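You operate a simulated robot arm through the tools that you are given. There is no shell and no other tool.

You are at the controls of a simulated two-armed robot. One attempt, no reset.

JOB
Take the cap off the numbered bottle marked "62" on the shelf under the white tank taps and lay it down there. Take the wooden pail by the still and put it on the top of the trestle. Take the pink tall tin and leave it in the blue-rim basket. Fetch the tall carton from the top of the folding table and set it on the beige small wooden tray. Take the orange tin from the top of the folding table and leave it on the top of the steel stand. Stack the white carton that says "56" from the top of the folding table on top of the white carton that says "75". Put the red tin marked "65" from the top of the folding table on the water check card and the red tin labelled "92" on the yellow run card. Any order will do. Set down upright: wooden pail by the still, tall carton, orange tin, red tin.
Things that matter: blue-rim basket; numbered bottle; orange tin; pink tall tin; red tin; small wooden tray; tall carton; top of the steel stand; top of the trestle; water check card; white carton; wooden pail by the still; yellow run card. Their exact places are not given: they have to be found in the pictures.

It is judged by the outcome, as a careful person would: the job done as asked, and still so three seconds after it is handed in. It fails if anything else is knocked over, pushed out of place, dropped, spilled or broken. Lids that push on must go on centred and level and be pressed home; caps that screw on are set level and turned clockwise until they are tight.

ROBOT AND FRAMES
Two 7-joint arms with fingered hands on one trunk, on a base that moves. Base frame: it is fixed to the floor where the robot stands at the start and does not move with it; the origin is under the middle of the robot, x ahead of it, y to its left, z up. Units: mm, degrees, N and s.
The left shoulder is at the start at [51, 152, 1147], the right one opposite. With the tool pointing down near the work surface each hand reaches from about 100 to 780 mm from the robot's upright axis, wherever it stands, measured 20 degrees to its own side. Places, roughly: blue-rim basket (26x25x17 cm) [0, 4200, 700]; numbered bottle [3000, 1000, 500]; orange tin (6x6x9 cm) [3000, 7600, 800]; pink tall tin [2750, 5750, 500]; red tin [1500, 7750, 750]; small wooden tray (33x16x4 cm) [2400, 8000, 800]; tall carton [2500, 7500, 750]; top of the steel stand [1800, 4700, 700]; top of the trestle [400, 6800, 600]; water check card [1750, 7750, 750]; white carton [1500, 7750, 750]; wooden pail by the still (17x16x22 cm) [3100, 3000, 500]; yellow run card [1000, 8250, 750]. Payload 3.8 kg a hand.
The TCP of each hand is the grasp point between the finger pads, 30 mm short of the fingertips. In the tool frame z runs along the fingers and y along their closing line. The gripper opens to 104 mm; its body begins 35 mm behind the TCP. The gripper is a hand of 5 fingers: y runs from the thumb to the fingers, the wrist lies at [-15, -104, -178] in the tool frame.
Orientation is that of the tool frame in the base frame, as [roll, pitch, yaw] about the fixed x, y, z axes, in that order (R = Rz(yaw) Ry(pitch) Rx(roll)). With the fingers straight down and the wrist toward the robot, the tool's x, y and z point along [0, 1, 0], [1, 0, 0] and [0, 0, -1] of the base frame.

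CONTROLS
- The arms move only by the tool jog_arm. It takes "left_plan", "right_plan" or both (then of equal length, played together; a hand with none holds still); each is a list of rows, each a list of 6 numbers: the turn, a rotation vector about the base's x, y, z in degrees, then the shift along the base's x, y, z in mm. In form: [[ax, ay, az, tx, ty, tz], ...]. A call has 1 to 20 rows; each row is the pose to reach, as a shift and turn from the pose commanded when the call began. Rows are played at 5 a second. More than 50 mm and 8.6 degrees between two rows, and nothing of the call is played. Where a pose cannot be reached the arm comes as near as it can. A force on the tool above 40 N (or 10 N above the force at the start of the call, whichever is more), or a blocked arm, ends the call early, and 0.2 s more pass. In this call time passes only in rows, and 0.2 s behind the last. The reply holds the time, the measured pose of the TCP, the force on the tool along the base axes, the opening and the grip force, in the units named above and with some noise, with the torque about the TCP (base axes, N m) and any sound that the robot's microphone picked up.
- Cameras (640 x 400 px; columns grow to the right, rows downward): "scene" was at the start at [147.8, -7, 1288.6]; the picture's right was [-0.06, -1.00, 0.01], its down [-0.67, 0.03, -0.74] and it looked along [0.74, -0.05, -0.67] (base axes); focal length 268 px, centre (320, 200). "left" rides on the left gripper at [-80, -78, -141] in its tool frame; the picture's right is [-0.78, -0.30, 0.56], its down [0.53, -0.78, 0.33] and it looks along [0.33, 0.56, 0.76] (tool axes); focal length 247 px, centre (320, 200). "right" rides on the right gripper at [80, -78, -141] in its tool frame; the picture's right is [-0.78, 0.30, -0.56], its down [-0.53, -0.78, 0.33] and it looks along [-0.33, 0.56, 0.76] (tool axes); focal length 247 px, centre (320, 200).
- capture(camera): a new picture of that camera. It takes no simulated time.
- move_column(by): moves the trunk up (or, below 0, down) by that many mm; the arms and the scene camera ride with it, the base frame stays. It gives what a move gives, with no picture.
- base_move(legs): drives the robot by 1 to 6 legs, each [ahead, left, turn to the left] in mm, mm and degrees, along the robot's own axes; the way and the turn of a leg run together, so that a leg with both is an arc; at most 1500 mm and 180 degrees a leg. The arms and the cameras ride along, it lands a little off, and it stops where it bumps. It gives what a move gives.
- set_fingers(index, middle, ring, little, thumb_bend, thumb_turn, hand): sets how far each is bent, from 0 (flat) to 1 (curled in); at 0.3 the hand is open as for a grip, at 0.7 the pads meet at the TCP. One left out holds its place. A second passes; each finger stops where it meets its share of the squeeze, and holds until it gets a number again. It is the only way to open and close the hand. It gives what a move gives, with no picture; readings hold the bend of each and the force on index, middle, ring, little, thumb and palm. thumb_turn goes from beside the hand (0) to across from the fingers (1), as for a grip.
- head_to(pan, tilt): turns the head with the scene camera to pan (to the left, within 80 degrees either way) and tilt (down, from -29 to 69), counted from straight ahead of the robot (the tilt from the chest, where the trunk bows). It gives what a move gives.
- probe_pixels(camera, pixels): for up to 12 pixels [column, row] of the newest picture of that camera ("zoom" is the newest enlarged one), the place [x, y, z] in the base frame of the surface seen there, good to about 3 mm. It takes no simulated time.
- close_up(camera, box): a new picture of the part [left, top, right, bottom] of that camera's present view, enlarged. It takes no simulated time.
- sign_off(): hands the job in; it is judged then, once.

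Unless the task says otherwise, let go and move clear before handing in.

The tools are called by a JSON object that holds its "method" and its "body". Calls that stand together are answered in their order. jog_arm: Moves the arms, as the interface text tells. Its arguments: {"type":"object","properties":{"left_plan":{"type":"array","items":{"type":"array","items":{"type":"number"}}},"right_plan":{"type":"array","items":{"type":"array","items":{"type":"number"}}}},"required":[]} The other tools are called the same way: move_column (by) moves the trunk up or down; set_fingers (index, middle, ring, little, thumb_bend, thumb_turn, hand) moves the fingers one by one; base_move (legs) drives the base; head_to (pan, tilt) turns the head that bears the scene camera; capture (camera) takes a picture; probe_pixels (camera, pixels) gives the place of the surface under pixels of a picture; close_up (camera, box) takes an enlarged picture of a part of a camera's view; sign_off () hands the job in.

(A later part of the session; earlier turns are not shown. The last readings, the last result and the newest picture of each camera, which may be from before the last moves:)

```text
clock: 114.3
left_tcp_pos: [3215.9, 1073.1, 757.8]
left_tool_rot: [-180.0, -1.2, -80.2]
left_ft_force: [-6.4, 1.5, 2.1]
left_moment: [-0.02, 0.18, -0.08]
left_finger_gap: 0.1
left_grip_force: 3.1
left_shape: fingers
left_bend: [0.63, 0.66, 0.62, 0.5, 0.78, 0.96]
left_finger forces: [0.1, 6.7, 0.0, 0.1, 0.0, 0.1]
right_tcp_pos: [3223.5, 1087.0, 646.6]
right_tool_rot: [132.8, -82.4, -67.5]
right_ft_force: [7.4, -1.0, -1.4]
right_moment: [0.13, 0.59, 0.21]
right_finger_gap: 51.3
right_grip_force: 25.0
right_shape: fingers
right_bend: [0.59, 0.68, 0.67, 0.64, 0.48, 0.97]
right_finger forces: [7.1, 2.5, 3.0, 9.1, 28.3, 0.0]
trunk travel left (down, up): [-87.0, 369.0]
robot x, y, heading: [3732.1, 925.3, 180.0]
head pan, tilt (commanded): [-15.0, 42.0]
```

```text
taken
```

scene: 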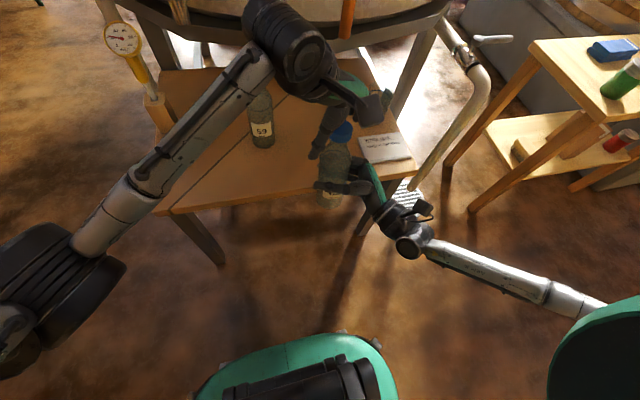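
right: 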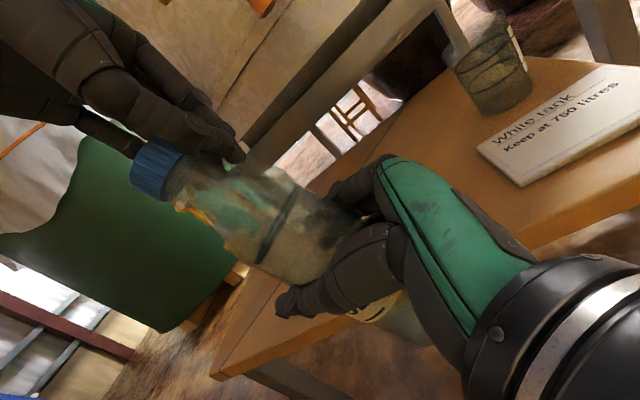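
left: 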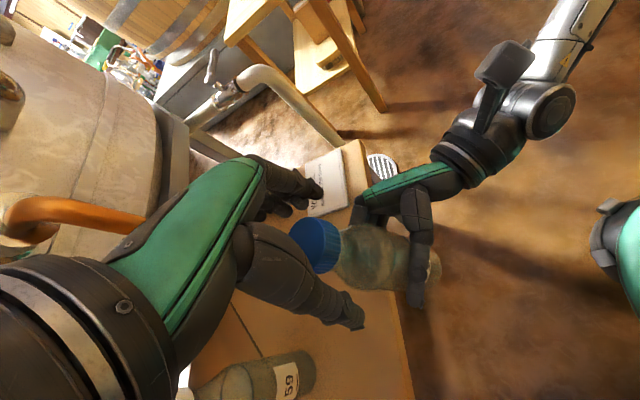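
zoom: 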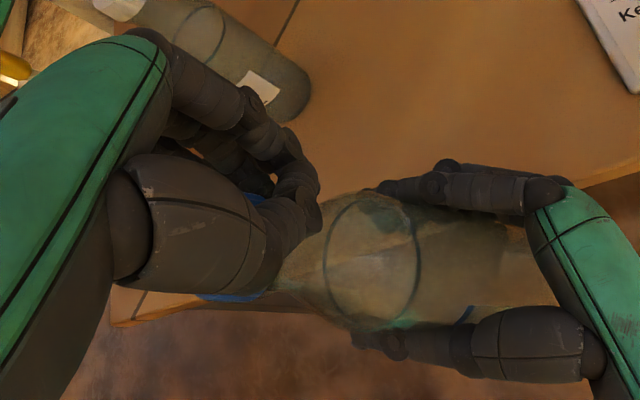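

The fingers slipped past the cap (it is still on, seen at (160,168) in the right view). I'll open the left hand, lift it clear and look at the cap.

{"method": "set_fingers", "body": {"hand": "left", "index": 0.3, "middle": 0.3, "ring": 0.3, "little": 0.3, "thumb_bend": 0.3}}

{"method": "capture", "body": {"camera": "left"}}

{"method": "capture", "body": {"camera": "right"}}

```text
clock: 115.3
left_tcp_pos: [3214.5, 1073.8, 760.2]
left_tool_rot: [179.9, -1.1, -80.4]
left_ft_force: [0.1, 0.4, -0.6]
left_moment: [-0.01, 0.03, -0.01]
left_finger_gap: 102.7
left_grip_force: 0.0
left_shape: fingers
left_bend: [0.3, 0.3, 0.3, 0.3, 0.3, 0.97]
left_finger forces: [0.1, 0.0, 0.1, 0.0, 0.1, 0.0]
right_tcp_pos: [3222.1, 1089.0, 646.0]
right_tool_rot: [132.9, -82.5, -67.7]
right_ft_force: [0.3, 0.8, 0.5]
right_moment: [-0.01, -0.01, -0.03]
right_finger_gap: 51.0
right_grip_force: 22.5
right_shape: fingers
right_bend: [0.57, 0.67, 0.67, 0.65, 0.5, 0.94]
right_finger forces: [11.5, 3.5, 2.5, 5.5, 22.8, 0.0]
trunk travel left (down, up): [-87.0, 369.0]
robot x, y, heading: [3732.6, 921.9, 180.2]
head pan, tilt (commanded): [-15.0, 42.0]
```

```text
taken
```

left: 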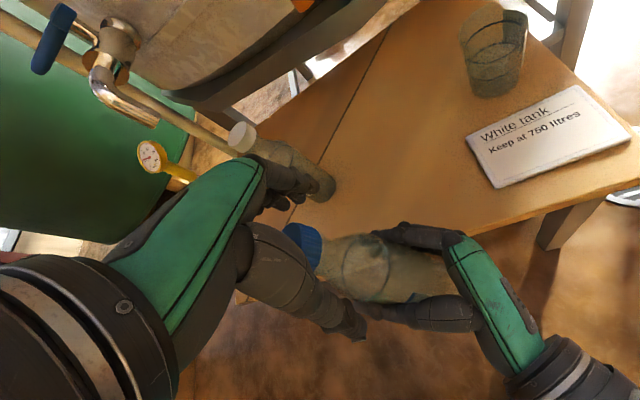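

```text
taken
```

right: 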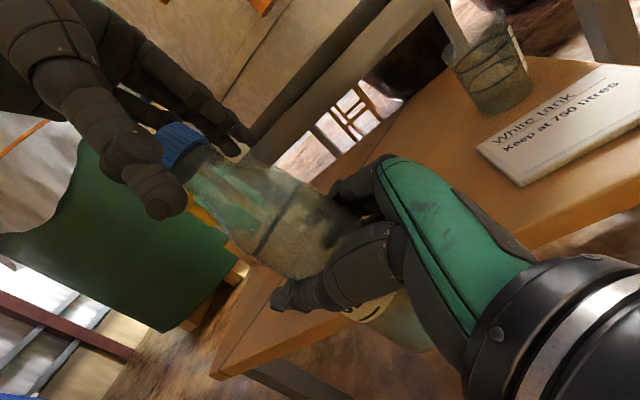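

I'll raise the left hand clear and inspect the cap/neck.

{"method": "jog_arm", "body": {"left_plan": [[0, 0, 0, 0, 3, 25], [0, 0, -6, 0, 6, 55], [0, 0, -13, 0, 8, 90]]}}

{"method": "close_up", "body": {"camera": "right", "box": [120, 90, 340, 270]}}

{"method": "capture", "body": {"camera": "left"}}

{"method": "capture", "body": {"camera": "scene"}}

```text
clock: 116.1
left_tcp_pos: [3218.8, 1092.4, 854.2]
left_tool_rot: [-179.8, -0.4, -94.0]
left_ft_force: [0.0, -0.5, 1.3]
left_moment: [-0.01, 0.0, -0.01]
left_finger_gap: 102.8
left_grip_force: 0.0
left_shape: fingers
left_bend: [0.3, 0.3, 0.3, 0.3, 0.3, 0.97]
left_finger forces: [0.1, 0.0, 0.1, 0.0, 0.0, 0.1]
right_tcp_pos: [3221.8, 1088.4, 646.5]
right_tool_rot: [132.8, -82.5, -67.5]
right_ft_force: [-0.1, 0.6, -0.3]
right_moment: [0.0, 0.01, 0.01]
right_finger_gap: 50.9
right_grip_force: 22.8
right_shape: fingers
right_bend: [0.57, 0.67, 0.67, 0.65, 0.5, 0.94]
right_finger forces: [11.4, 3.4, 2.5, 5.5, 22.8, 0.0]
trunk travel left (down, up): [-87.0, 369.0]
robot x, y, heading: [3730.2, 925.7, 180.1]
head pan, tilt (commanded): [-15.0, 42.0]
```

```text
2.22 times, centred on (230, 180) of right
```

zoom: 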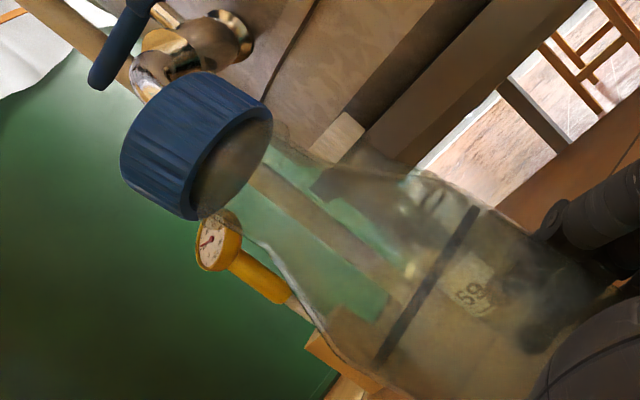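

```text
taken
```

left: 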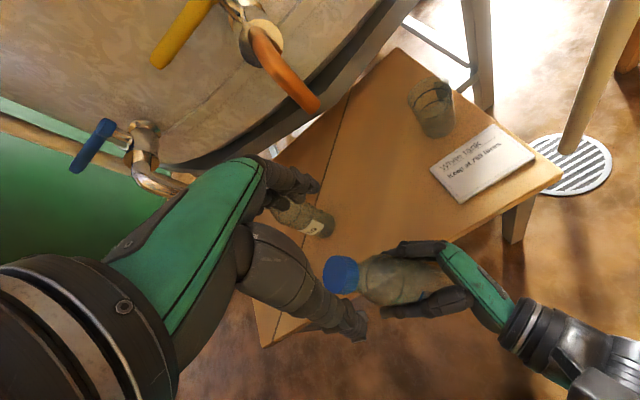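

```text
taken
```

scene: 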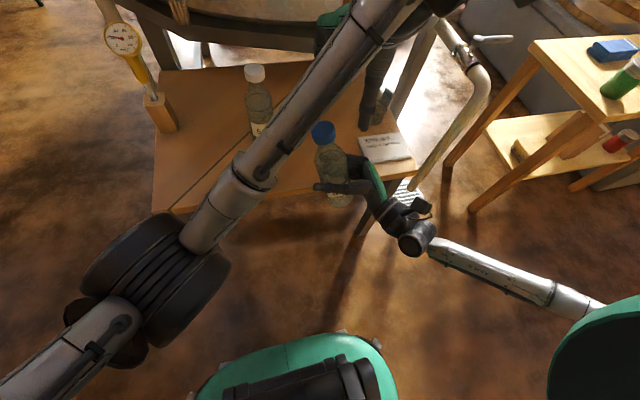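

The bottle has tipped in the right hand (cap leaning to the left). I'll measure the tilt from the left view before straightening it.

{"method": "probe_pixels", "body": {"camera": "left", "pixels": [[338, 275], [325, 275], [350, 275], [340, 260], [340, 290], [380, 270], [400, 275], [420, 280], [395, 295], [380, 285]]}}

{"method": "close_up", "body": {"camera": "left", "box": [300, 220, 480, 340]}}

{"method": "close_up", "body": {"camera": "scene", "box": [260, 100, 420, 230]}}

```text
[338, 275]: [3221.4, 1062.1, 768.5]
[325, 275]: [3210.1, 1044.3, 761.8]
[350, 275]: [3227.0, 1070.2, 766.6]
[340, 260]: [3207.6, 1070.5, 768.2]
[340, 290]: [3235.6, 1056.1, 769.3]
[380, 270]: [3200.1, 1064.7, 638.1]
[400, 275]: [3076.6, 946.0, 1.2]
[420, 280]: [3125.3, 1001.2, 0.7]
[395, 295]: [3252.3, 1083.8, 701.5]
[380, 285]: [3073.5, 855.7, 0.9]
```

```text
3.33 times, centred on (390, 280) of left
```

zoom: 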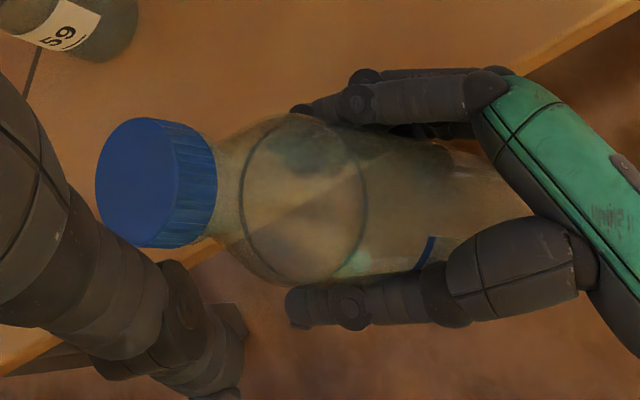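

```text
3.08 times, centred on (340, 165) of scene
```

zoom: 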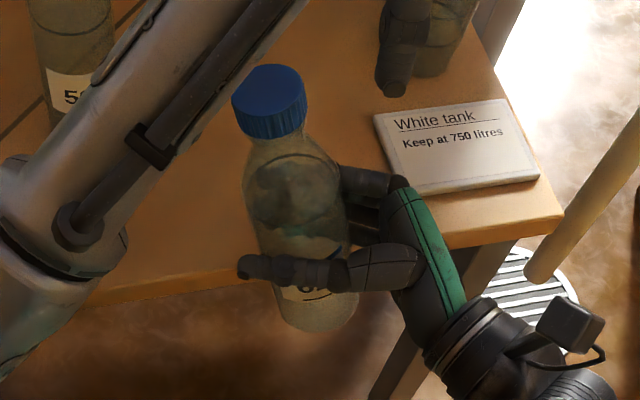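

The cap leans about 12° toward -y. I'll untilt by turning the right hand, then set the bottle back on the shelf at about x 3140 to re-grip it deeper, while the left hand moves aside.

{"method": "jog_arm", "body": {"right_plan": [[-2, 0, 0, 0, 0, 2], [-4, 0, 0, 0, 0, 3], [-6, 0, 0, 0, 0, 3], [-8, 0, 0, 0, 0, 3], [-10, 0, 0, 0, 0, 3], [-12, 0, 0, -10, -3, 3], [-12, 0, 0, -30, -6, 3], [-12, 0, 0, -50, -9, 3], [-12, 0, 0, -70, -12, 3], [-12, 0, 0, -84, -15, 3]], "left_plan": [[0, 0, 0, 10, -20, 5], [0, 0, 0, 20, -40, 10], [0, 0, 0, 30, -60, 15], [0, 0, 0, 40, -80, 20], [0, 0, 0, 45, -100, 25], [0, 0, 0, 50, -120, 30], [0, 0, 0, 50, -140, 30], [0, 0, 0, 50, -160, 30], [0, 0, 0, 50, -170, 30], [0, 0, 0, 50, -180, 30]]}}

{"method": "capture", "body": {"camera": "scene"}}

{"method": "close_up", "body": {"camera": "scene", "box": [220, 50, 420, 210]}}

```text
clock: 118.3
left_tcp_pos: [3247.1, 897.1, 829.7]
left_tool_rot: [179.2, -4.4, -92.6]
left_ft_force: [0.1, -0.7, -0.2]
left_moment: [0.03, 0.01, 0.0]
left_finger_gap: 102.8
left_grip_force: 0.0
left_shape: fingers
left_bend: [0.3, 0.3, 0.3, 0.3, 0.3, 0.97]
left_finger forces: [0.1, 0.1, 0.0, 0.1, 0.0, 0.1]
left hand out of reach, approached as far as the arm can: row 1, 2, 3, 4, 5, 6, 7, 8, 9, 10
right_tcp_pos: [3138.7, 1072.9, 648.8]
right_tool_rot: [5.1, -84.4, 59.7]
right_ft_force: [-0.1, -1.2, -0.7]
right_moment: [-0.04, 0.03, -0.02]
right_finger_gap: 51.2
right_grip_force: 22.7
right_shape: fingers
right_bend: [0.57, 0.67, 0.67, 0.65, 0.5, 0.94]
right_finger forces: [11.5, 3.4, 2.5, 5.6, 22.9, 0.0]
trunk travel left (down, up): [-87.0, 369.0]
robot x, y, heading: [3730.6, 922.2, 180.0]
head pan, tilt (commanded): [-15.0, 42.0]
```

```text
taken
```

scene: 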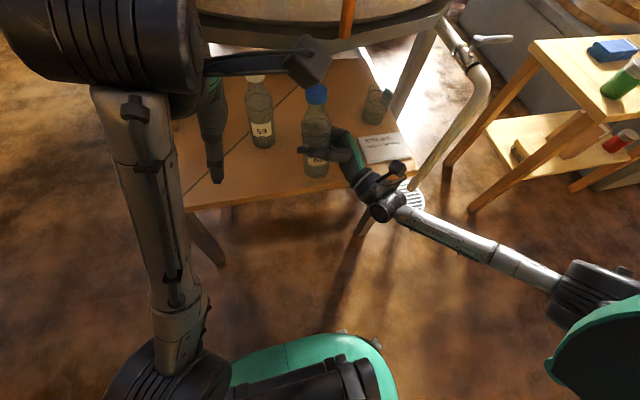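

```text
2.50 times, centred on (320, 130) of scene
```

zoom: 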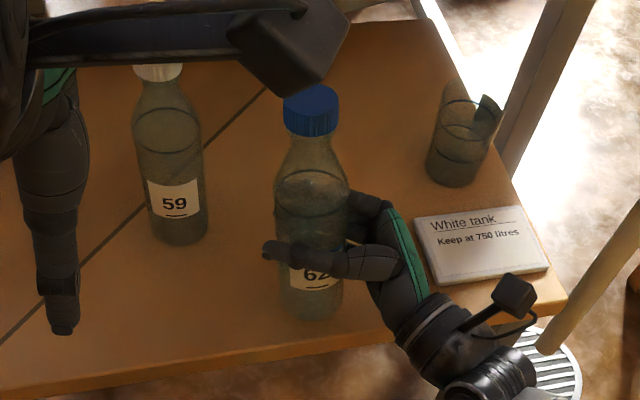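

The bottle looks upright above the shelf. I'll lower it gently until it touches.

{"method": "jog_arm", "body": {"right_plan": [[0, 0, 0, 0, 0, -8], [0, 0, 0, 0, 0, -16], [0, 0, 0, 0, 0, -22], [0, 0, 0, 0, 0, -26], [0, 0, 0, 0, 0, -29], [0, 0, 0, 0, 0, -31]]}}

{"method": "close_up", "body": {"camera": "scene", "box": [220, 50, 420, 210]}}

{"method": "capture", "body": {"camera": "left"}}

```text
clock: 119.7
left_tcp_pos: [3247.0, 898.5, 828.5]
left_tool_rot: [179.3, -4.3, -92.7]
left_ft_force: [0.6, 0.6, -0.2]
left_moment: [0.01, 0.01, 0.01]
left_finger_gap: 102.8
left_grip_force: 0.0
left_shape: fingers
left_bend: [0.3, 0.3, 0.3, 0.3, 0.3, 0.97]
left_finger forces: [0.2, 0.1, 0.0, 0.0, 0.0, 0.0]
right_tcp_pos: [3137.9, 1072.0, 619.7]
right_tool_rot: [5.7, -84.2, 59.3]
right_ft_force: [0.2, 0.8, 4.2]
right_moment: [0.02, -0.04, 0.04]
right_finger_gap: 50.8
right_grip_force: 22.3
right_shape: fingers
right_bend: [0.57, 0.67, 0.67, 0.65, 0.5, 0.94]
right_finger forces: [11.6, 3.3, 2.3, 5.1, 22.8, 0.0]
trunk travel left (down, up): [-87.0, 369.0]
robot x, y, heading: [3730.4, 925.6, 179.8]
head pan, tilt (commanded): [-15.0, 42.0]
```

```text
2.50 times, centred on (320, 130) of scene
```

zoom: 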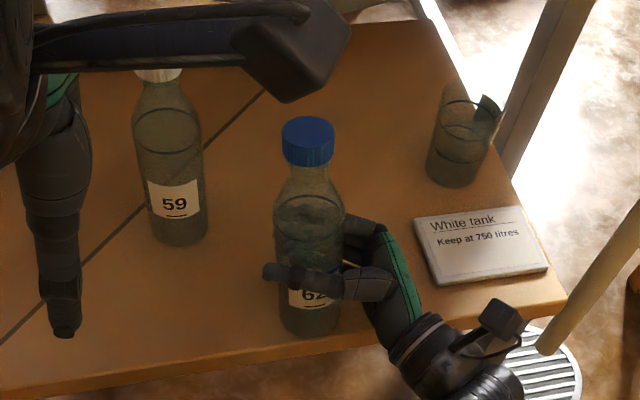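

```text
taken
```

left: 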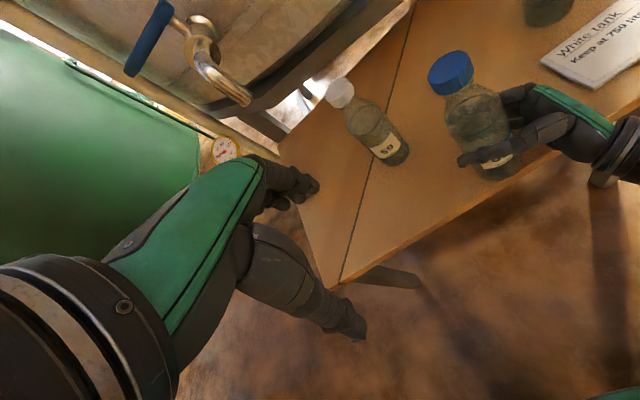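

It touched down (4 N). I'll loosen the right hand so the bottle stands by itself, and measure it.

{"method": "set_fingers", "body": {"hand": "right", "index": 0.36, "middle": 0.36, "ring": 0.36, "little": 0.36, "thumb_bend": 0.36, "thumb_turn": 1.0}}

{"method": "capture", "body": {"camera": "left"}}

{"method": "close_up", "body": {"camera": "left", "box": [400, 30, 560, 210]}}

{"method": "capture", "body": {"camera": "right"}}

```text
clock: 120.7
left_tcp_pos: [3247.6, 898.8, 826.8]
left_tool_rot: [179.6, -4.4, -92.9]
left_ft_force: [0.0, 0.2, 0.8]
left_moment: [0.02, 0.01, -0.01]
left_finger_gap: 102.8
left_grip_force: 0.1
left_shape: fingers
left_bend: [0.3, 0.3, 0.3, 0.3, 0.3, 0.97]
left_finger forces: [0.0, 0.0, 0.0, 0.0, 0.1, 0.1]
right_tcp_pos: [3137.0, 1072.9, 617.2]
right_tool_rot: [4.5, -84.2, 60.4]
right_ft_force: [0.0, 0.7, 0.0]
right_moment: [-0.05, -0.01, 0.04]
right_finger_gap: 87.9
right_grip_force: 0.1
right_shape: fingers
right_bend: [0.36, 0.36, 0.36, 0.36, 0.36, 0.98]
right_finger forces: [0.1, 0.0, 0.1, 0.0, 0.1, 0.0]
trunk travel left (down, up): [-87.0, 369.0]
robot x, y, heading: [3732.1, 926.5, 179.8]
head pan, tilt (commanded): [-15.0, 42.0]
```

```text
taken
```

left: 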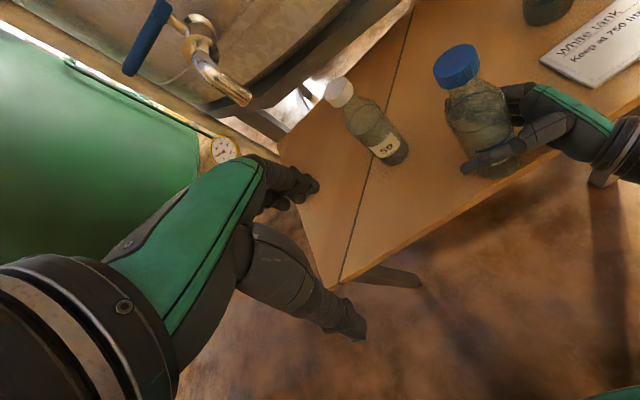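

```text
2.22 times, centred on (480, 120) of left
```

zoom: 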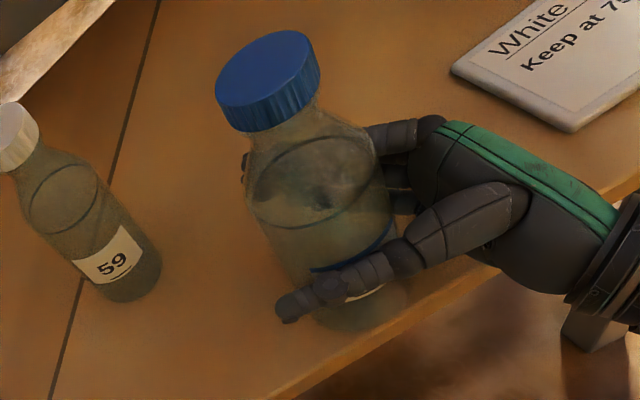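

```text
taken
```

right: 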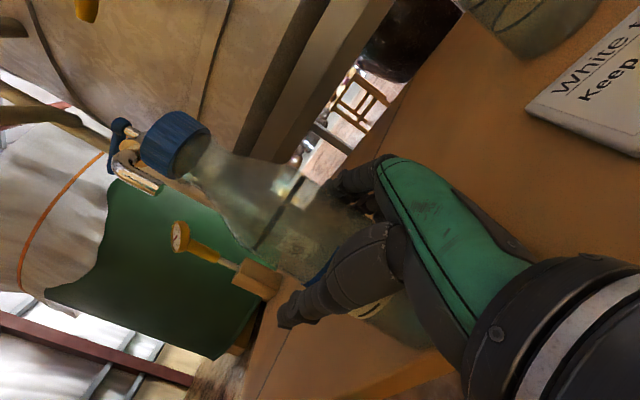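

The bottle stands free. I'll probe cap and body to get its position and height.

{"method": "probe_pixels", "body": {"camera": "left", "pixels": [[458, 60], [458, 68], [440, 70], [477, 60], [470, 84], [475, 100], [455, 105], [495, 120], [480, 125], [480, 70]]}}

{"method": "probe_pixels", "body": {"camera": "zoom", "pixels": [[265, 65], [220, 80], [318, 70], [275, 35], [250, 100], [275, 130], [370, 330]]}}

```text
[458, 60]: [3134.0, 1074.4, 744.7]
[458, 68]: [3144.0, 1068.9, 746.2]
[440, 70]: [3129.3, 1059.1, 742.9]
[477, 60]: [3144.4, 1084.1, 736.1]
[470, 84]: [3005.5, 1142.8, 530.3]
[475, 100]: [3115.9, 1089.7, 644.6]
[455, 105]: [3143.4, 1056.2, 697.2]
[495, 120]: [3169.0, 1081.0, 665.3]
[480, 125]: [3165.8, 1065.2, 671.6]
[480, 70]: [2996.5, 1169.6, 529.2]
```

```text
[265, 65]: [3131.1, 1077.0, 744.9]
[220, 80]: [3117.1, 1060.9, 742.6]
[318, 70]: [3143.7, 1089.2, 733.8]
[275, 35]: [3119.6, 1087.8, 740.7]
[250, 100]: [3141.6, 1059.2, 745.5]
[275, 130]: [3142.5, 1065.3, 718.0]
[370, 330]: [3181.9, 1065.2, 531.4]
```

Bottle centre is ~[3133,1074], cap top z≈744. I'll level the right hand, push it ~6 mm deeper for palm support and grip again firmly.

{"method": "jog_arm", "body": {"right_plan": [[1.7, -1, 0, -2, -1.5, 0.5], [3.4, -2, 0, -4, -3, 1], [5, -2.9, 0, -6.6, -4.5, 2]]}}

{"method": "set_fingers", "body": {"hand": "right", "index": 0.6, "middle": 0.6, "ring": 0.6, "little": 0.6, "thumb_bend": 0.55}}

{"method": "set_fingers", "body": {"hand": "right", "index": 0.9, "middle": 0.9, "ring": 0.9, "little": 0.9, "thumb_bend": 0.9}}

{"method": "close_up", "body": {"camera": "scene", "box": [220, 50, 420, 210]}}

{"method": "capture", "body": {"camera": "left"}}

```text
clock: 121.5
left_tcp_pos: [3248.7, 898.4, 826.2]
left_tool_rot: [179.4, -4.5, -92.7]
left_ft_force: [-0.5, 0.1, -0.4]
left_moment: [-0.02, 0.0, 0.0]
left_finger_gap: 102.9
left_grip_force: 0.1
left_shape: fingers
left_bend: [0.3, 0.3, 0.3, 0.3, 0.3, 0.97]
left_finger forces: [0.0, 0.0, 0.0, 0.1, 0.1, 0.1]
right_tcp_pos: [3130.5, 1068.1, 620.9]
right_tool_rot: [-124.9, -90.0, -170.2]
right_ft_force: [0.6, 0.5, 0.3]
right_moment: [0.0, 0.03, 0.01]
right_finger_gap: 88.1
right_grip_force: 0.0
right_shape: fingers
right_bend: [0.36, 0.36, 0.36, 0.36, 0.36, 0.98]
right_finger forces: [0.0, 0.0, 0.0, 0.0, 0.1, 0.0]
trunk travel left (down, up): [-87.0, 369.0]
robot x, y, heading: [3727.2, 925.8, 179.9]
head pan, tilt (commanded): [-15.0, 42.0]
```

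```text
clock: 122.5
left_tcp_pos: [3247.6, 899.1, 826.0]
left_tool_rot: [179.6, -4.5, -92.7]
left_ft_force: [0.2, -0.4, 0.1]
left_moment: [-0.02, -0.02, 0.03]
left_finger_gap: 102.9
left_grip_force: 0.0
left_shape: fingers
left_bend: [0.3, 0.3, 0.3, 0.3, 0.3, 0.97]
left_finger forces: [0.0, 0.1, 0.0, 0.0, 0.0, 0.0]
right_tcp_pos: [3132.0, 1068.3, 620.0]
right_tool_rot: [-56.3, -89.9, 121.3]
right_ft_force: [-0.8, 0.1, 0.4]
right_moment: [-0.04, 0.05, 0.0]
right_finger_gap: 58.0
right_grip_force: 12.4
right_shape: fingers
right_bend: [0.48, 0.6, 0.6, 0.59, 0.49, 1.0]
right_finger forces: [10.5, 0.0, 0.0, 2.2, 12.2, 0.0]
trunk travel left (down, up): [-87.0, 369.0]
robot x, y, heading: [3727.9, 923.4, 179.8]
head pan, tilt (commanded): [-15.0, 42.0]
```

```text
clock: 123.5
left_tcp_pos: [3248.2, 898.4, 827.9]
left_tool_rot: [179.6, -4.5, -92.8]
left_ft_force: [-0.3, -0.8, -1.1]
left_moment: [0.01, 0.02, -0.04]
left_finger_gap: 102.9
left_grip_force: 0.1
left_shape: fingers
left_bend: [0.3, 0.3, 0.3, 0.3, 0.3, 0.97]
left_finger forces: [0.0, 0.1, 0.0, 0.0, 0.0, 0.0]
right_tcp_pos: [3130.2, 1068.0, 620.0]
right_tool_rot: [55.1, -89.9, 9.9]
right_ft_force: [0.3, 0.0, 1.0]
right_moment: [0.01, 0.03, 0.01]
right_finger_gap: 47.1
right_grip_force: 39.4
right_shape: fingers
right_bend: [0.77, 0.72, 0.72, 0.72, 0.52, 0.97]
right_finger forces: [14.4, 7.8, 7.6, 9.5, 39.1, 0.0]
trunk travel left (down, up): [-87.0, 369.0]
robot x, y, heading: [3728.5, 927.5, 179.9]
head pan, tilt (commanded): [-15.0, 42.0]
```

```text
2.50 times, centred on (320, 130) of scene
```

zoom: 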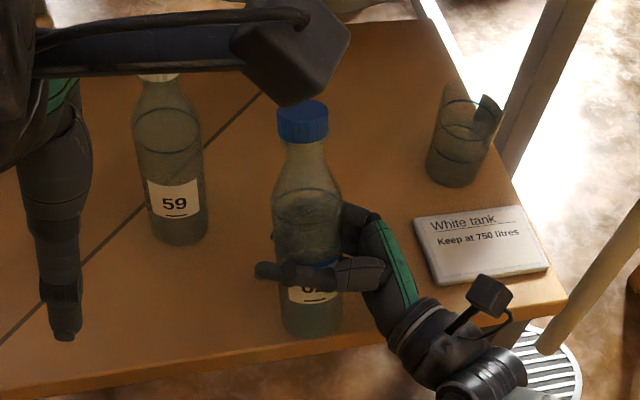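

```text
taken
```

left: 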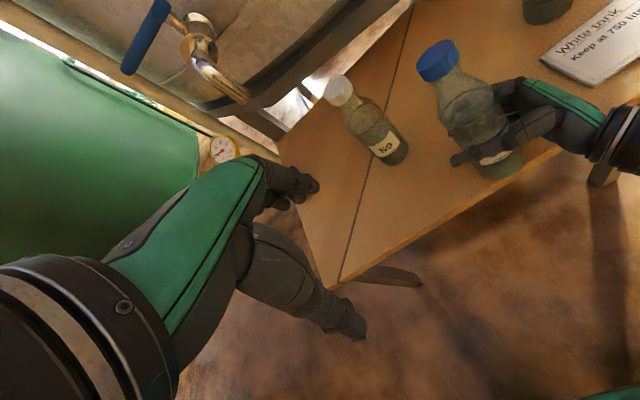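

Grip is now 39 N with all fingers. I'll lift slightly and draw the bottle back to x≈3212 again, away from the tap nozzle.

{"method": "jog_arm", "body": {"right_plan": [[0, 0, 0, 0, 0, 8], [0, 0, 0, 0, 0, 15], [0, 0, 0, 20, -5, 18], [0, 0, 0, 40, -10, 20], [0, 0, 0, 60, -15, 20], [0, 0, 0, 82, -20, 20]]}}

{"method": "capture", "body": {"camera": "left"}}

{"method": "close_up", "body": {"camera": "scene", "box": [220, 50, 420, 210]}}

```text
clock: 124.9
left_tcp_pos: [3248.6, 898.5, 826.9]
left_tool_rot: [179.6, -4.5, -92.8]
left_ft_force: [-0.4, 0.6, 0.2]
left_moment: [0.01, 0.0, -0.03]
left_finger_gap: 103.2
left_grip_force: 0.1
left_shape: fingers
left_bend: [0.3, 0.3, 0.3, 0.3, 0.3, 0.97]
left_finger forces: [0.0, 0.0, 0.0, 0.1, 0.1, 0.1]
right_tcp_pos: [3215.0, 1048.0, 639.3]
right_tool_rot: [25.0, -89.9, 39.9]
right_ft_force: [-1.2, 0.5, 0.0]
right_moment: [-0.01, -0.01, -0.04]
right_finger_gap: 47.1
right_grip_force: 38.7
right_shape: fingers
right_bend: [0.77, 0.72, 0.72, 0.72, 0.52, 0.97]
right_finger forces: [14.3, 7.8, 7.6, 9.5, 38.8, 0.0]
trunk travel left (down, up): [-87.0, 369.0]
robot x, y, heading: [3727.9, 921.7, 180.1]
head pan, tilt (commanded): [-15.0, 42.0]
```

```text
taken
```

left: 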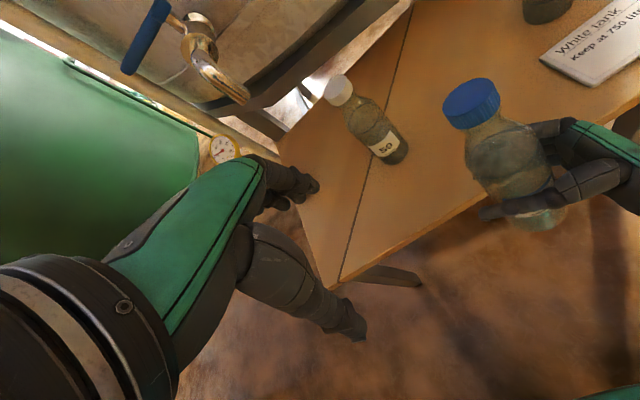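

```text
2.50 times, centred on (320, 130) of scene
```

zoom: 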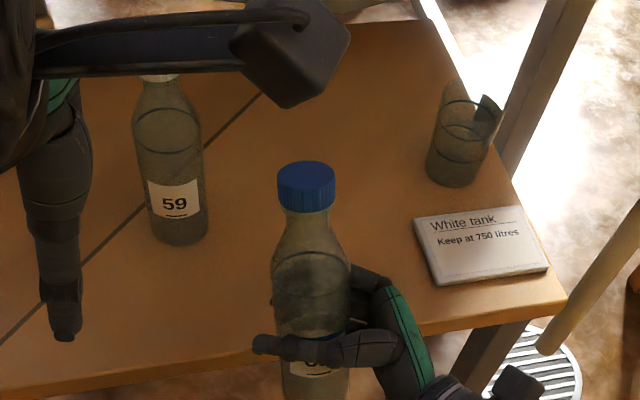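

Now the bottle is in the open, nearly upright. I'll probe the cap to aim the left hand.

{"method": "probe_pixels", "body": {"camera": "left", "pixels": [[470, 95], [450, 98], [490, 92], [465, 83], [475, 110], [460, 108], [480, 90]]}}

{"method": "probe_pixels", "body": {"camera": "zoom", "pixels": [[306, 172], [280, 190], [334, 190], [306, 195], [306, 205], [280, 290], [345, 280], [306, 183]]}}

```text
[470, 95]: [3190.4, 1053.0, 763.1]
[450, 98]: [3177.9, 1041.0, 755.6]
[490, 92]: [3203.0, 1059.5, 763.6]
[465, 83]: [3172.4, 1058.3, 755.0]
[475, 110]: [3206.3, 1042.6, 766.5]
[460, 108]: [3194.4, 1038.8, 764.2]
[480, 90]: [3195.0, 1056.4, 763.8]
```

```text
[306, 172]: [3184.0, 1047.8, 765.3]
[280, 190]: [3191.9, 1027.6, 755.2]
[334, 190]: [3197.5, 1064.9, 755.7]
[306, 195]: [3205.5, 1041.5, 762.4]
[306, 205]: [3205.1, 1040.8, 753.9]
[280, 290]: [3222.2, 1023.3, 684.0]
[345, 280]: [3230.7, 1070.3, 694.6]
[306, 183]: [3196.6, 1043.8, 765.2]
```

The cap is at ~[3188,1046], so the bottle leans ~14° away from me. I'll turn the right hand to bring it upright and re-measure.

{"method": "jog_arm", "body": {"right_plan": [[-0.9, 3.2, 0, 0, 0, 0], [-1.8, 6.4, 0, 0, 0, 0], [-2.7, 9.6, 0, 0, 0, 0], [-3.6, 12.5, 0, 0, 0, 0]]}}

{"method": "capture", "body": {"camera": "left"}}

{"method": "close_up", "body": {"camera": "scene", "box": [220, 50, 420, 210]}}

{"method": "probe_pixels", "body": {"camera": "zoom", "pixels": [[306, 180], [284, 200], [336, 200], [310, 205], [310, 215], [310, 192]]}}

```text
clock: 125.9
left_tcp_pos: [3249.5, 898.6, 824.8]
left_tool_rot: [179.7, -4.5, -92.8]
left_ft_force: [0.4, 0.3, 0.6]
left_moment: [-0.01, 0.01, 0.02]
left_finger_gap: 102.8
left_grip_force: 0.1
left_shape: fingers
left_bend: [0.3, 0.3, 0.3, 0.3, 0.3, 0.97]
left_finger forces: [0.0, 0.1, 0.1, 0.0, 0.0, 0.0]
right_tcp_pos: [3214.2, 1046.2, 640.4]
right_tool_rot: [48.6, -77.0, 16.3]
right_ft_force: [0.3, 0.0, -1.2]
right_moment: [0.02, 0.02, -0.01]
right_finger_gap: 47.0
right_grip_force: 38.3
right_shape: fingers
right_bend: [0.77, 0.72, 0.72, 0.72, 0.52, 0.97]
right_finger forces: [14.1, 7.8, 7.5, 9.3, 38.4, 0.1]
trunk travel left (down, up): [-87.0, 369.0]
robot x, y, heading: [3733.3, 925.4, 180.2]
head pan, tilt (commanded): [-15.0, 42.0]
```

```text
taken
```

left: 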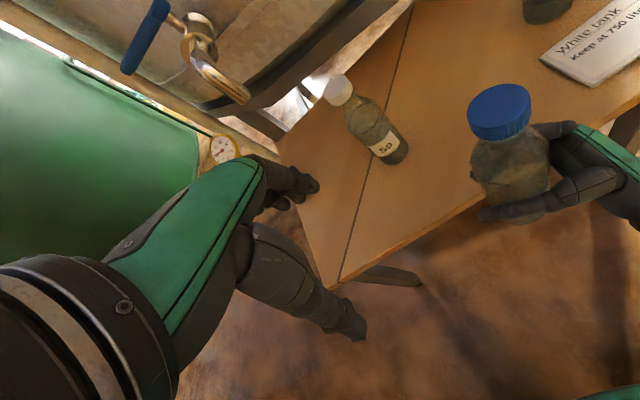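

```text
2.50 times, centred on (320, 130) of scene
```

zoom: 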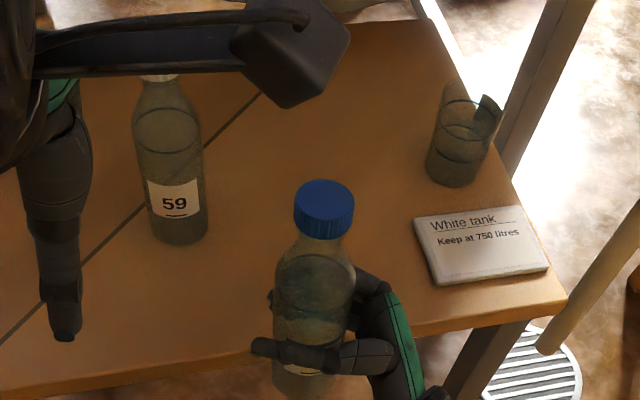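

```text
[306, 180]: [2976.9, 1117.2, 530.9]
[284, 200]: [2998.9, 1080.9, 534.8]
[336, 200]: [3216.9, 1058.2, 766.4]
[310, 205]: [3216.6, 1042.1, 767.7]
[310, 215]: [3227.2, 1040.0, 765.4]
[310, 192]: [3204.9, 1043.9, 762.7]
```

The cap is now near [3211,1051,766] and the bottle is close to upright. I'll bring the left hand back above it, yawed clockwise for the next stroke.

{"method": "jog_arm", "body": {"left_plan": [[0, 0, -7.9, -5, 5, -10], [0, 0, -15.8, -10, 15, -15], [0, 0, -23.7, -18, 30, -20], [0, 0, -31.6, -26, 48, -22], [0, 0, -39.5, -34, 66, -24], [0, 0, -47.4, -42, 86, -24], [0, 0, -55.3, -50, 106, -24], [0, 0, -63.2, -55, 124, -24], [0, 0, -71, -58, 139, -24]]}}

{"method": "capture", "body": {"camera": "left"}}

```text
clock: 127.9
left_tcp_pos: [3197.7, 1057.5, 817.2]
left_tool_rot: [-179.9, -0.3, -165.2]
left_ft_force: [0.5, 0.6, -0.5]
left_moment: [0.02, 0.0, 0.03]
left_finger_gap: 102.9
left_grip_force: 0.0
left_shape: fingers
left_bend: [0.3, 0.3, 0.3, 0.3, 0.3, 0.97]
left_finger forces: [0.0, 0.0, 0.1, 0.0, 0.0, 0.0]
right_tcp_pos: [3214.2, 1047.1, 641.1]
right_tool_rot: [48.9, -77.1, 16.0]
right_ft_force: [0.3, -0.6, -0.5]
right_moment: [-0.01, 0.0, -0.02]
right_finger_gap: 47.1
right_grip_force: 39.4
right_shape: fingers
right_bend: [0.77, 0.72, 0.72, 0.72, 0.52, 0.97]
right_finger forces: [14.1, 7.7, 7.5, 9.3, 38.4, 0.0]
trunk travel left (down, up): [-87.0, 369.0]
robot x, y, heading: [3731.8, 920.8, 180.0]
head pan, tilt (commanded): [-15.0, 42.0]
```

```text
taken
```

left: 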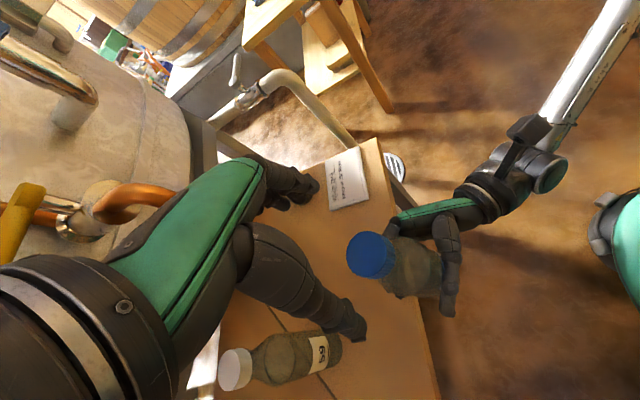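

The cap is at (370,255) in the left view. I'll probe it for the final alignment.

{"method": "close_up", "body": {"camera": "left", "box": [310, 200, 430, 320]}}

{"method": "probe_pixels", "body": {"camera": "left", "pixels": [[368, 255], [350, 255], [382, 252], [368, 237], [366, 273], [358, 245], [375, 265]]}}

```text
3.33 times, centred on (370, 260) of left
```

zoom: 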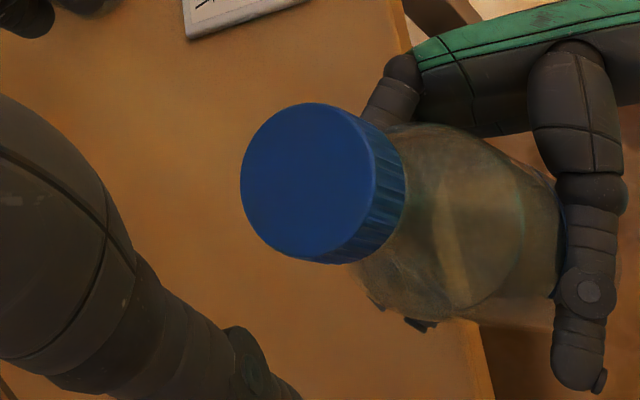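

```text
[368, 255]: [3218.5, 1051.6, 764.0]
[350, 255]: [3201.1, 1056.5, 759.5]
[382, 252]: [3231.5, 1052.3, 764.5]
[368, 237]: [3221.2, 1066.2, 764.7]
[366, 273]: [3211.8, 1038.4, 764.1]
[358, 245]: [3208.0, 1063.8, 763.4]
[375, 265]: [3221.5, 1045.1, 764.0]
```

Cap centre is [3217,1052], top z 764. I'll move over and down, then close on it.

{"method": "jog_arm", "body": {"left_plan": [[0, 0, 0, 10, -3, -2], [0, 0, 0, 19.5, -5.5, -8], [0, 0, 0, 19.5, -5.5, -30], [0, 0, 0, 19.5, -5.5, -50], [0, 0, 0, 19.5, -5.5, -60]]}}

{"method": "set_fingers", "body": {"hand": "left", "index": 0.61, "middle": 0.63, "ring": 0.6, "little": 0.5, "thumb_bend": 0.61}}

{"method": "close_up", "body": {"camera": "left", "box": [220, 140, 460, 340]}}

```text
clock: 129.1
left_tcp_pos: [3217.8, 1051.5, 758.4]
left_tool_rot: [-179.9, -0.3, -165.0]
left_ft_force: [-0.1, -0.3, -0.6]
left_moment: [0.02, -0.02, 0.0]
left_finger_gap: 103.0
left_grip_force: 0.0
left_shape: fingers
left_bend: [0.3, 0.3, 0.3, 0.3, 0.3, 0.97]
left_finger forces: [0.0, 0.1, 0.1, 0.0, 0.0, 0.0]
right_tcp_pos: [3214.8, 1046.9, 640.7]
right_tool_rot: [49.3, -77.0, 15.7]
right_ft_force: [0.0, -1.0, -1.5]
right_moment: [-0.01, 0.01, 0.01]
right_finger_gap: 47.1
right_grip_force: 38.1
right_shape: fingers
right_bend: [0.77, 0.72, 0.72, 0.72, 0.52, 0.97]
right_finger forces: [14.1, 7.8, 7.5, 9.3, 38.5, 0.0]
trunk travel left (down, up): [-87.0, 369.0]
robot x, y, heading: [3732.2, 923.1, 180.0]
head pan, tilt (commanded): [-15.0, 42.0]
```

```text
clock: 130.1
left_tcp_pos: [3216.6, 1051.6, 757.6]
left_tool_rot: [-179.8, -0.3, -165.1]
left_ft_force: [-1.3, 0.9, -0.3]
left_moment: [0.03, 0.04, 0.03]
left_finger_gap: 28.2
left_grip_force: 2.1
left_shape: fingers
left_bend: [0.59, 0.61, 0.6, 0.5, 0.6, 0.97]
left_finger forces: [1.4, 1.3, 0.0, 0.0, 1.7, 0.1]
right_tcp_pos: [3214.2, 1047.7, 640.8]
right_tool_rot: [48.2, -77.0, 16.7]
right_ft_force: [0.7, -1.1, -0.7]
right_moment: [0.08, 0.07, 0.0]
right_finger_gap: 47.2
right_grip_force: 39.1
right_shape: fingers
right_bend: [0.77, 0.72, 0.72, 0.72, 0.52, 0.97]
right_finger forces: [14.0, 7.8, 7.3, 9.0, 39.1, 0.0]
trunk travel left (down, up): [-87.0, 369.0]
robot x, y, heading: [3731.0, 924.4, 180.0]
head pan, tilt (commanded): [-15.0, 42.0]
```

```text
2.00 times, centred on (340, 240) of left
```

zoom: 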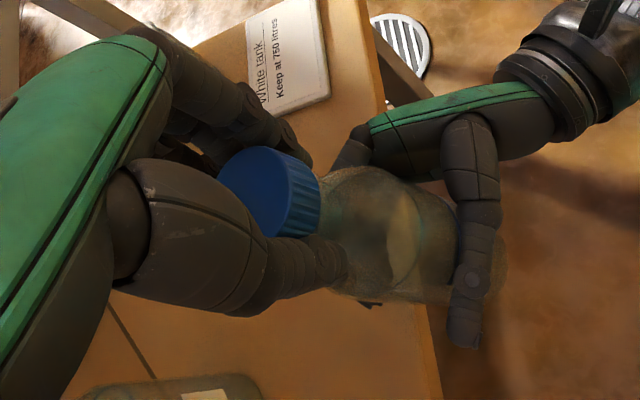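

Light, even contact on the cap. Now a firm squeeze and a short 18° turn to read how torque develops.

{"method": "set_fingers", "body": {"hand": "left", "index": 0.95, "middle": 0.95, "thumb_bend": 0.95}}

{"method": "jog_arm", "body": {"left_plan": [[0, 0, 6, 0, 0, 0], [0, 0, 12, 0, 0, 0], [0, 0, 18, 0, 0, 0.2]]}}

{"method": "jog_arm", "body": {"left_plan": [[0, 0, 6, 0, 0, 0], [0, 0, 12, 0, 0, 0], [0, 0, 18, 0, 0, 0.2]]}}

{"method": "close_up", "body": {"camera": "left", "box": [220, 140, 460, 340]}}

```text
clock: 131.1
left_tcp_pos: [3217.8, 1050.8, 757.1]
left_tool_rot: [-179.8, -0.3, -165.0]
left_ft_force: [-3.0, 0.4, -6.1]
left_moment: [0.15, 0.21, -0.13]
left_finger_gap: 23.2
left_grip_force: 18.9
left_shape: fingers
left_bend: [0.57, 0.61, 0.6, 0.5, 0.65, 0.97]
left_finger forces: [10.1, 9.4, 0.0, 0.0, 18.5, 0.1]
right_tcp_pos: [3214.3, 1046.9, 639.6]
right_tool_rot: [48.6, -77.0, 16.4]
right_ft_force: [2.7, -0.5, 6.1]
right_moment: [-0.09, 0.12, 0.09]
right_finger_gap: 47.0
right_grip_force: 38.9
right_shape: fingers
right_bend: [0.77, 0.72, 0.72, 0.72, 0.52, 0.97]
right_finger forces: [12.7, 7.2, 7.9, 9.9, 39.0, 0.1]
trunk travel left (down, up): [-87.0, 369.0]
robot x, y, heading: [3728.9, 924.8, 180.0]
head pan, tilt (commanded): [-15.0, 42.0]
```

```text
clock: 131.9
left_tcp_pos: [3217.7, 1051.4, 757.7]
left_tool_rot: [-179.9, -0.2, -146.9]
left_ft_force: [2.1, 0.3, -3.7]
left_moment: [0.03, 0.05, -0.33]
left_finger_gap: 22.6
left_grip_force: 19.0
left_shape: fingers
left_bend: [0.57, 0.6, 0.6, 0.5, 0.65, 0.99]
left_finger forces: [11.2, 9.4, 0.0, 0.1, 17.8, 0.1]
right_tcp_pos: [3214.4, 1047.5, 639.3]
right_tool_rot: [48.9, -77.0, 16.1]
right_ft_force: [-2.1, 0.0, 3.5]
right_moment: [0.02, -0.27, 0.37]
right_finger_gap: 46.8
right_grip_force: 37.9
right_shape: fingers
right_bend: [0.77, 0.72, 0.72, 0.72, 0.54, 0.96]
right_finger forces: [16.7, 8.0, 7.4, 8.2, 35.5, 0.0]
trunk travel left (down, up): [-87.0, 369.0]
robot x, y, heading: [3727.3, 926.7, 179.7]
head pan, tilt (commanded): [-15.0, 42.0]
```

```text
clock: 132.7
left_tcp_pos: [3215.8, 1052.6, 757.5]
left_tool_rot: [-179.9, -0.3, -129.0]
left_ft_force: [5.2, 2.5, -2.3]
left_moment: [0.1, -0.08, -0.54]
left_finger_gap: 22.8
left_grip_force: 23.8
left_shape: fingers
left_bend: [0.59, 0.59, 0.6, 0.5, 0.65, 1.0]
left_finger forces: [14.6, 10.6, 0.0, 0.0, 21.3, 0.0]
right_tcp_pos: [3214.0, 1047.8, 639.7]
right_tool_rot: [48.6, -77.0, 16.5]
right_ft_force: [-4.5, -3.0, 1.6]
right_moment: [0.21, -0.5, 0.56]
right_finger_gap: 47.2
right_grip_force: 38.7
right_shape: fingers
right_bend: [0.77, 0.72, 0.72, 0.72, 0.54, 0.95]
right_finger forces: [20.0, 8.9, 7.0, 7.3, 34.6, 0.0]
trunk travel left (down, up): [-87.0, 369.0]
robot x, y, heading: [3726.5, 926.7, 179.8]
head pan, tilt (commanded): [-15.0, 42.0]
```

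```text
2.00 times, centred on (340, 240) of left
```

zoom: 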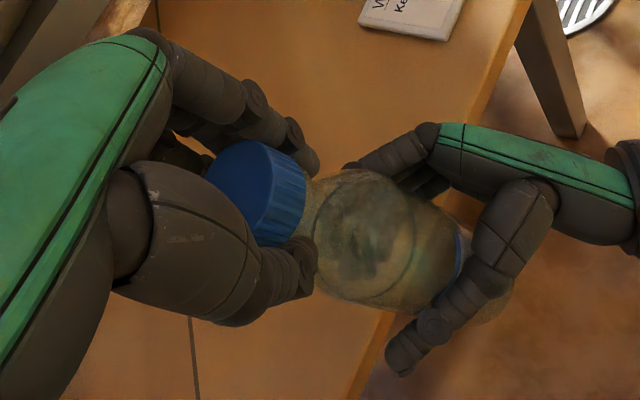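

Torque climbs linearly (0.33 → 0.54 N·m), so the cap is still stuck and the hands are winding up. I'll increase the squeeze to maximum and turn a little more in small steps.

{"method": "set_fingers", "body": {"hand": "left", "index": 1.0, "middle": 1.0, "thumb_bend": 1.0}}

{"method": "jog_arm", "body": {"left_plan": [[0, 0, 4, 0, 0, 0], [0, 0, 8, 0, 0, 0]]}}

{"method": "close_up", "body": {"camera": "left", "box": [220, 140, 460, 340]}}

```text
clock: 133.7
left_tcp_pos: [3217.2, 1051.8, 758.2]
left_tool_rot: [-179.8, -0.3, -129.0]
left_ft_force: [-1.8, 0.3, -3.6]
left_moment: [0.01, 0.13, -0.21]
left_finger_gap: 24.7
left_grip_force: 19.1
left_shape: fingers
left_bend: [0.56, 0.62, 0.6, 0.5, 0.66, 1.0]
left_finger forces: [12.1, 7.8, 0.0, 0.1, 19.3, 0.0]
right_tcp_pos: [3215.3, 1046.1, 639.7]
right_tool_rot: [48.6, -76.8, 16.3]
right_ft_force: [2.0, 0.3, 1.9]
right_moment: [-0.06, 0.0, 0.24]
right_finger_gap: 47.0
right_grip_force: 39.9
right_shape: fingers
right_bend: [0.77, 0.72, 0.72, 0.72, 0.54, 0.95]
right_finger forces: [14.2, 7.4, 8.5, 9.9, 39.0, 0.0]
trunk travel left (down, up): [-87.0, 369.0]
robot x, y, heading: [3726.5, 925.7, 180.0]
head pan, tilt (commanded): [-15.0, 42.0]
```

```text
clock: 134.3
left_tcp_pos: [3216.1, 1051.1, 757.2]
left_tool_rot: [-179.9, -0.4, -121.0]
left_ft_force: [0.0, -0.1, -1.4]
left_moment: [-0.05, 0.08, -0.32]
left_finger_gap: 24.8
left_grip_force: 21.0
left_shape: fingers
left_bend: [0.56, 0.61, 0.6, 0.5, 0.66, 1.0]
left_finger forces: [14.4, 6.8, 0.0, 0.1, 20.3, 0.1]
right_tcp_pos: [3213.4, 1047.9, 639.1]
right_tool_rot: [48.8, -77.0, 16.1]
right_ft_force: [0.8, -0.8, 2.0]
right_moment: [-0.02, -0.07, 0.35]
right_finger_gap: 46.8
right_grip_force: 39.6
right_shape: fingers
right_bend: [0.77, 0.72, 0.72, 0.72, 0.54, 0.95]
right_finger forces: [15.5, 7.8, 8.4, 9.4, 37.8, 0.0]
trunk travel left (down, up): [-87.0, 369.0]
robot x, y, heading: [3727.7, 926.0, 180.0]
head pan, tilt (commanded): [-15.0, 42.0]
```

```text
2.00 times, centred on (340, 240) of left
```

zoom: 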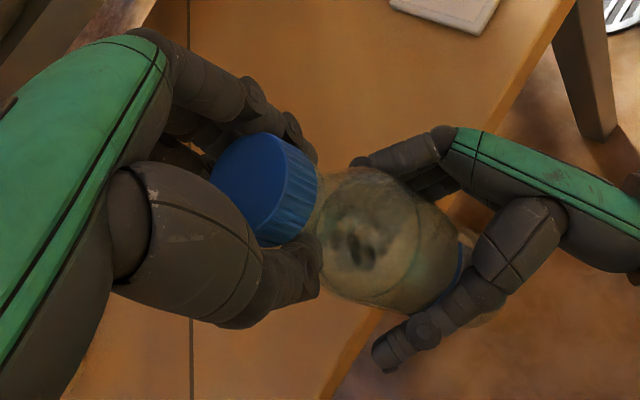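

Torque relaxed from 0.54 to 0.21 during the pause, which hints the cap creeps round if turned slowly. I'll turn slowly at about 10°/s.

{"method": "jog_arm", "body": {"left_plan": [[0, 0, 0, 0, 0, 0], [0, 0, 0, 0, 0, 0], [0, 0, 0, 0, 0, 0], [0, 0, 0, 0, 0, 0]]}}

{"method": "jog_arm", "body": {"left_plan": [[0, 0, 1.5, 0, 0, 0], [0, 0, 3, 0, 0, 0], [0, 0, 4.5, 0, 0, 0], [0, 0, 6, 0, 0, 0], [0, 0, 7.5, 0, 0, 0], [0, 0, 9, 0, 0, 0], [0, 0, 10.5, 0, 0, 0], [0, 0, 12, 0, 0, 0]]}}

{"method": "close_up", "body": {"camera": "left", "box": [220, 140, 460, 340]}}

{"method": "capture", "body": {"camera": "right"}}

```text
clock: 135.3
left_tcp_pos: [3216.9, 1051.9, 757.8]
left_tool_rot: [-179.8, -0.3, -121.1]
left_ft_force: [0.3, -0.7, -2.0]
left_moment: [-0.04, -0.01, -0.27]
left_finger_gap: 25.0
left_grip_force: 19.8
left_shape: fingers
left_bend: [0.56, 0.62, 0.6, 0.5, 0.66, 1.0]
left_finger forces: [13.3, 6.2, 0.0, 0.0, 20.4, 0.0]
right_tcp_pos: [3214.2, 1046.1, 640.5]
right_tool_rot: [49.1, -76.9, 15.9]
right_ft_force: [-0.6, 1.2, 2.1]
right_moment: [-0.11, 0.0, 0.26]
right_finger_gap: 46.7
right_grip_force: 39.8
right_shape: fingers
right_bend: [0.77, 0.72, 0.72, 0.72, 0.54, 0.95]
right_finger forces: [14.7, 7.5, 8.7, 9.8, 37.8, 0.0]
trunk travel left (down, up): [-87.0, 369.0]
robot x, y, heading: [3729.9, 923.8, 180.1]
head pan, tilt (commanded): [-15.0, 42.0]
```

```text
clock: 137.1
left_tcp_pos: [3217.0, 1051.4, 756.9]
left_tool_rot: [-179.9, -0.3, -109.0]
left_ft_force: [-0.1, -2.5, -4.9]
left_moment: [-0.19, -0.06, -0.27]
left_finger_gap: 25.5
left_grip_force: 20.1
left_shape: fingers
left_bend: [0.55, 0.63, 0.6, 0.5, 0.66, 1.0]
left_finger forces: [14.4, 5.3, 0.1, 0.1, 20.6, 0.0]
right_tcp_pos: [3214.4, 1047.3, 640.3]
right_tool_rot: [48.2, -77.0, 16.7]
right_ft_force: [1.5, 2.2, 4.9]
right_moment: [-0.17, 0.05, 0.29]
right_finger_gap: 46.5
right_grip_force: 38.7
right_shape: fingers
right_bend: [0.77, 0.72, 0.72, 0.72, 0.54, 0.95]
right_finger forces: [13.9, 7.2, 8.7, 10.2, 37.6, 0.0]
trunk travel left (down, up): [-87.0, 369.0]
robot x, y, heading: [3729.7, 922.1, 180.0]
head pan, tilt (commanded): [-15.0, 42.0]
```

```text
2.00 times, centred on (340, 240) of left
```

zoom: 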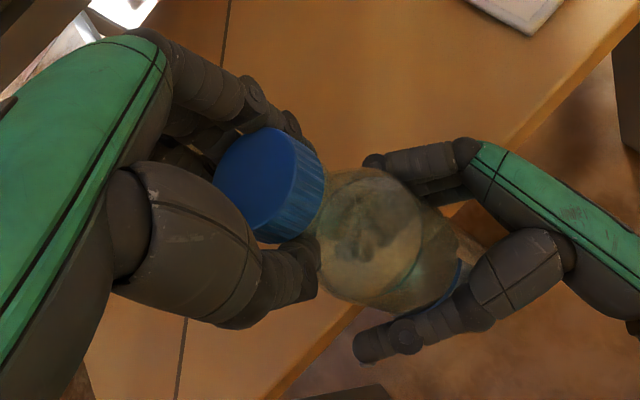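

```text
taken
```

right: 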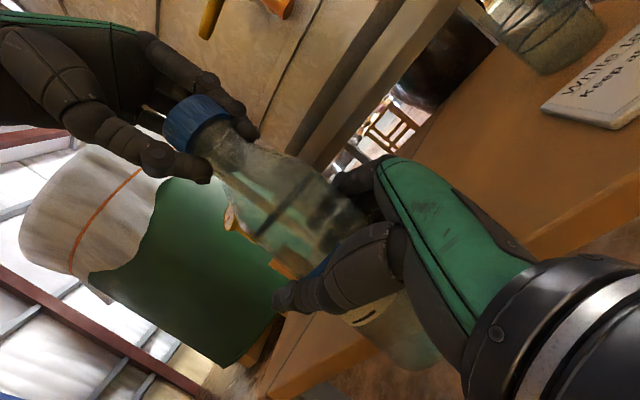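

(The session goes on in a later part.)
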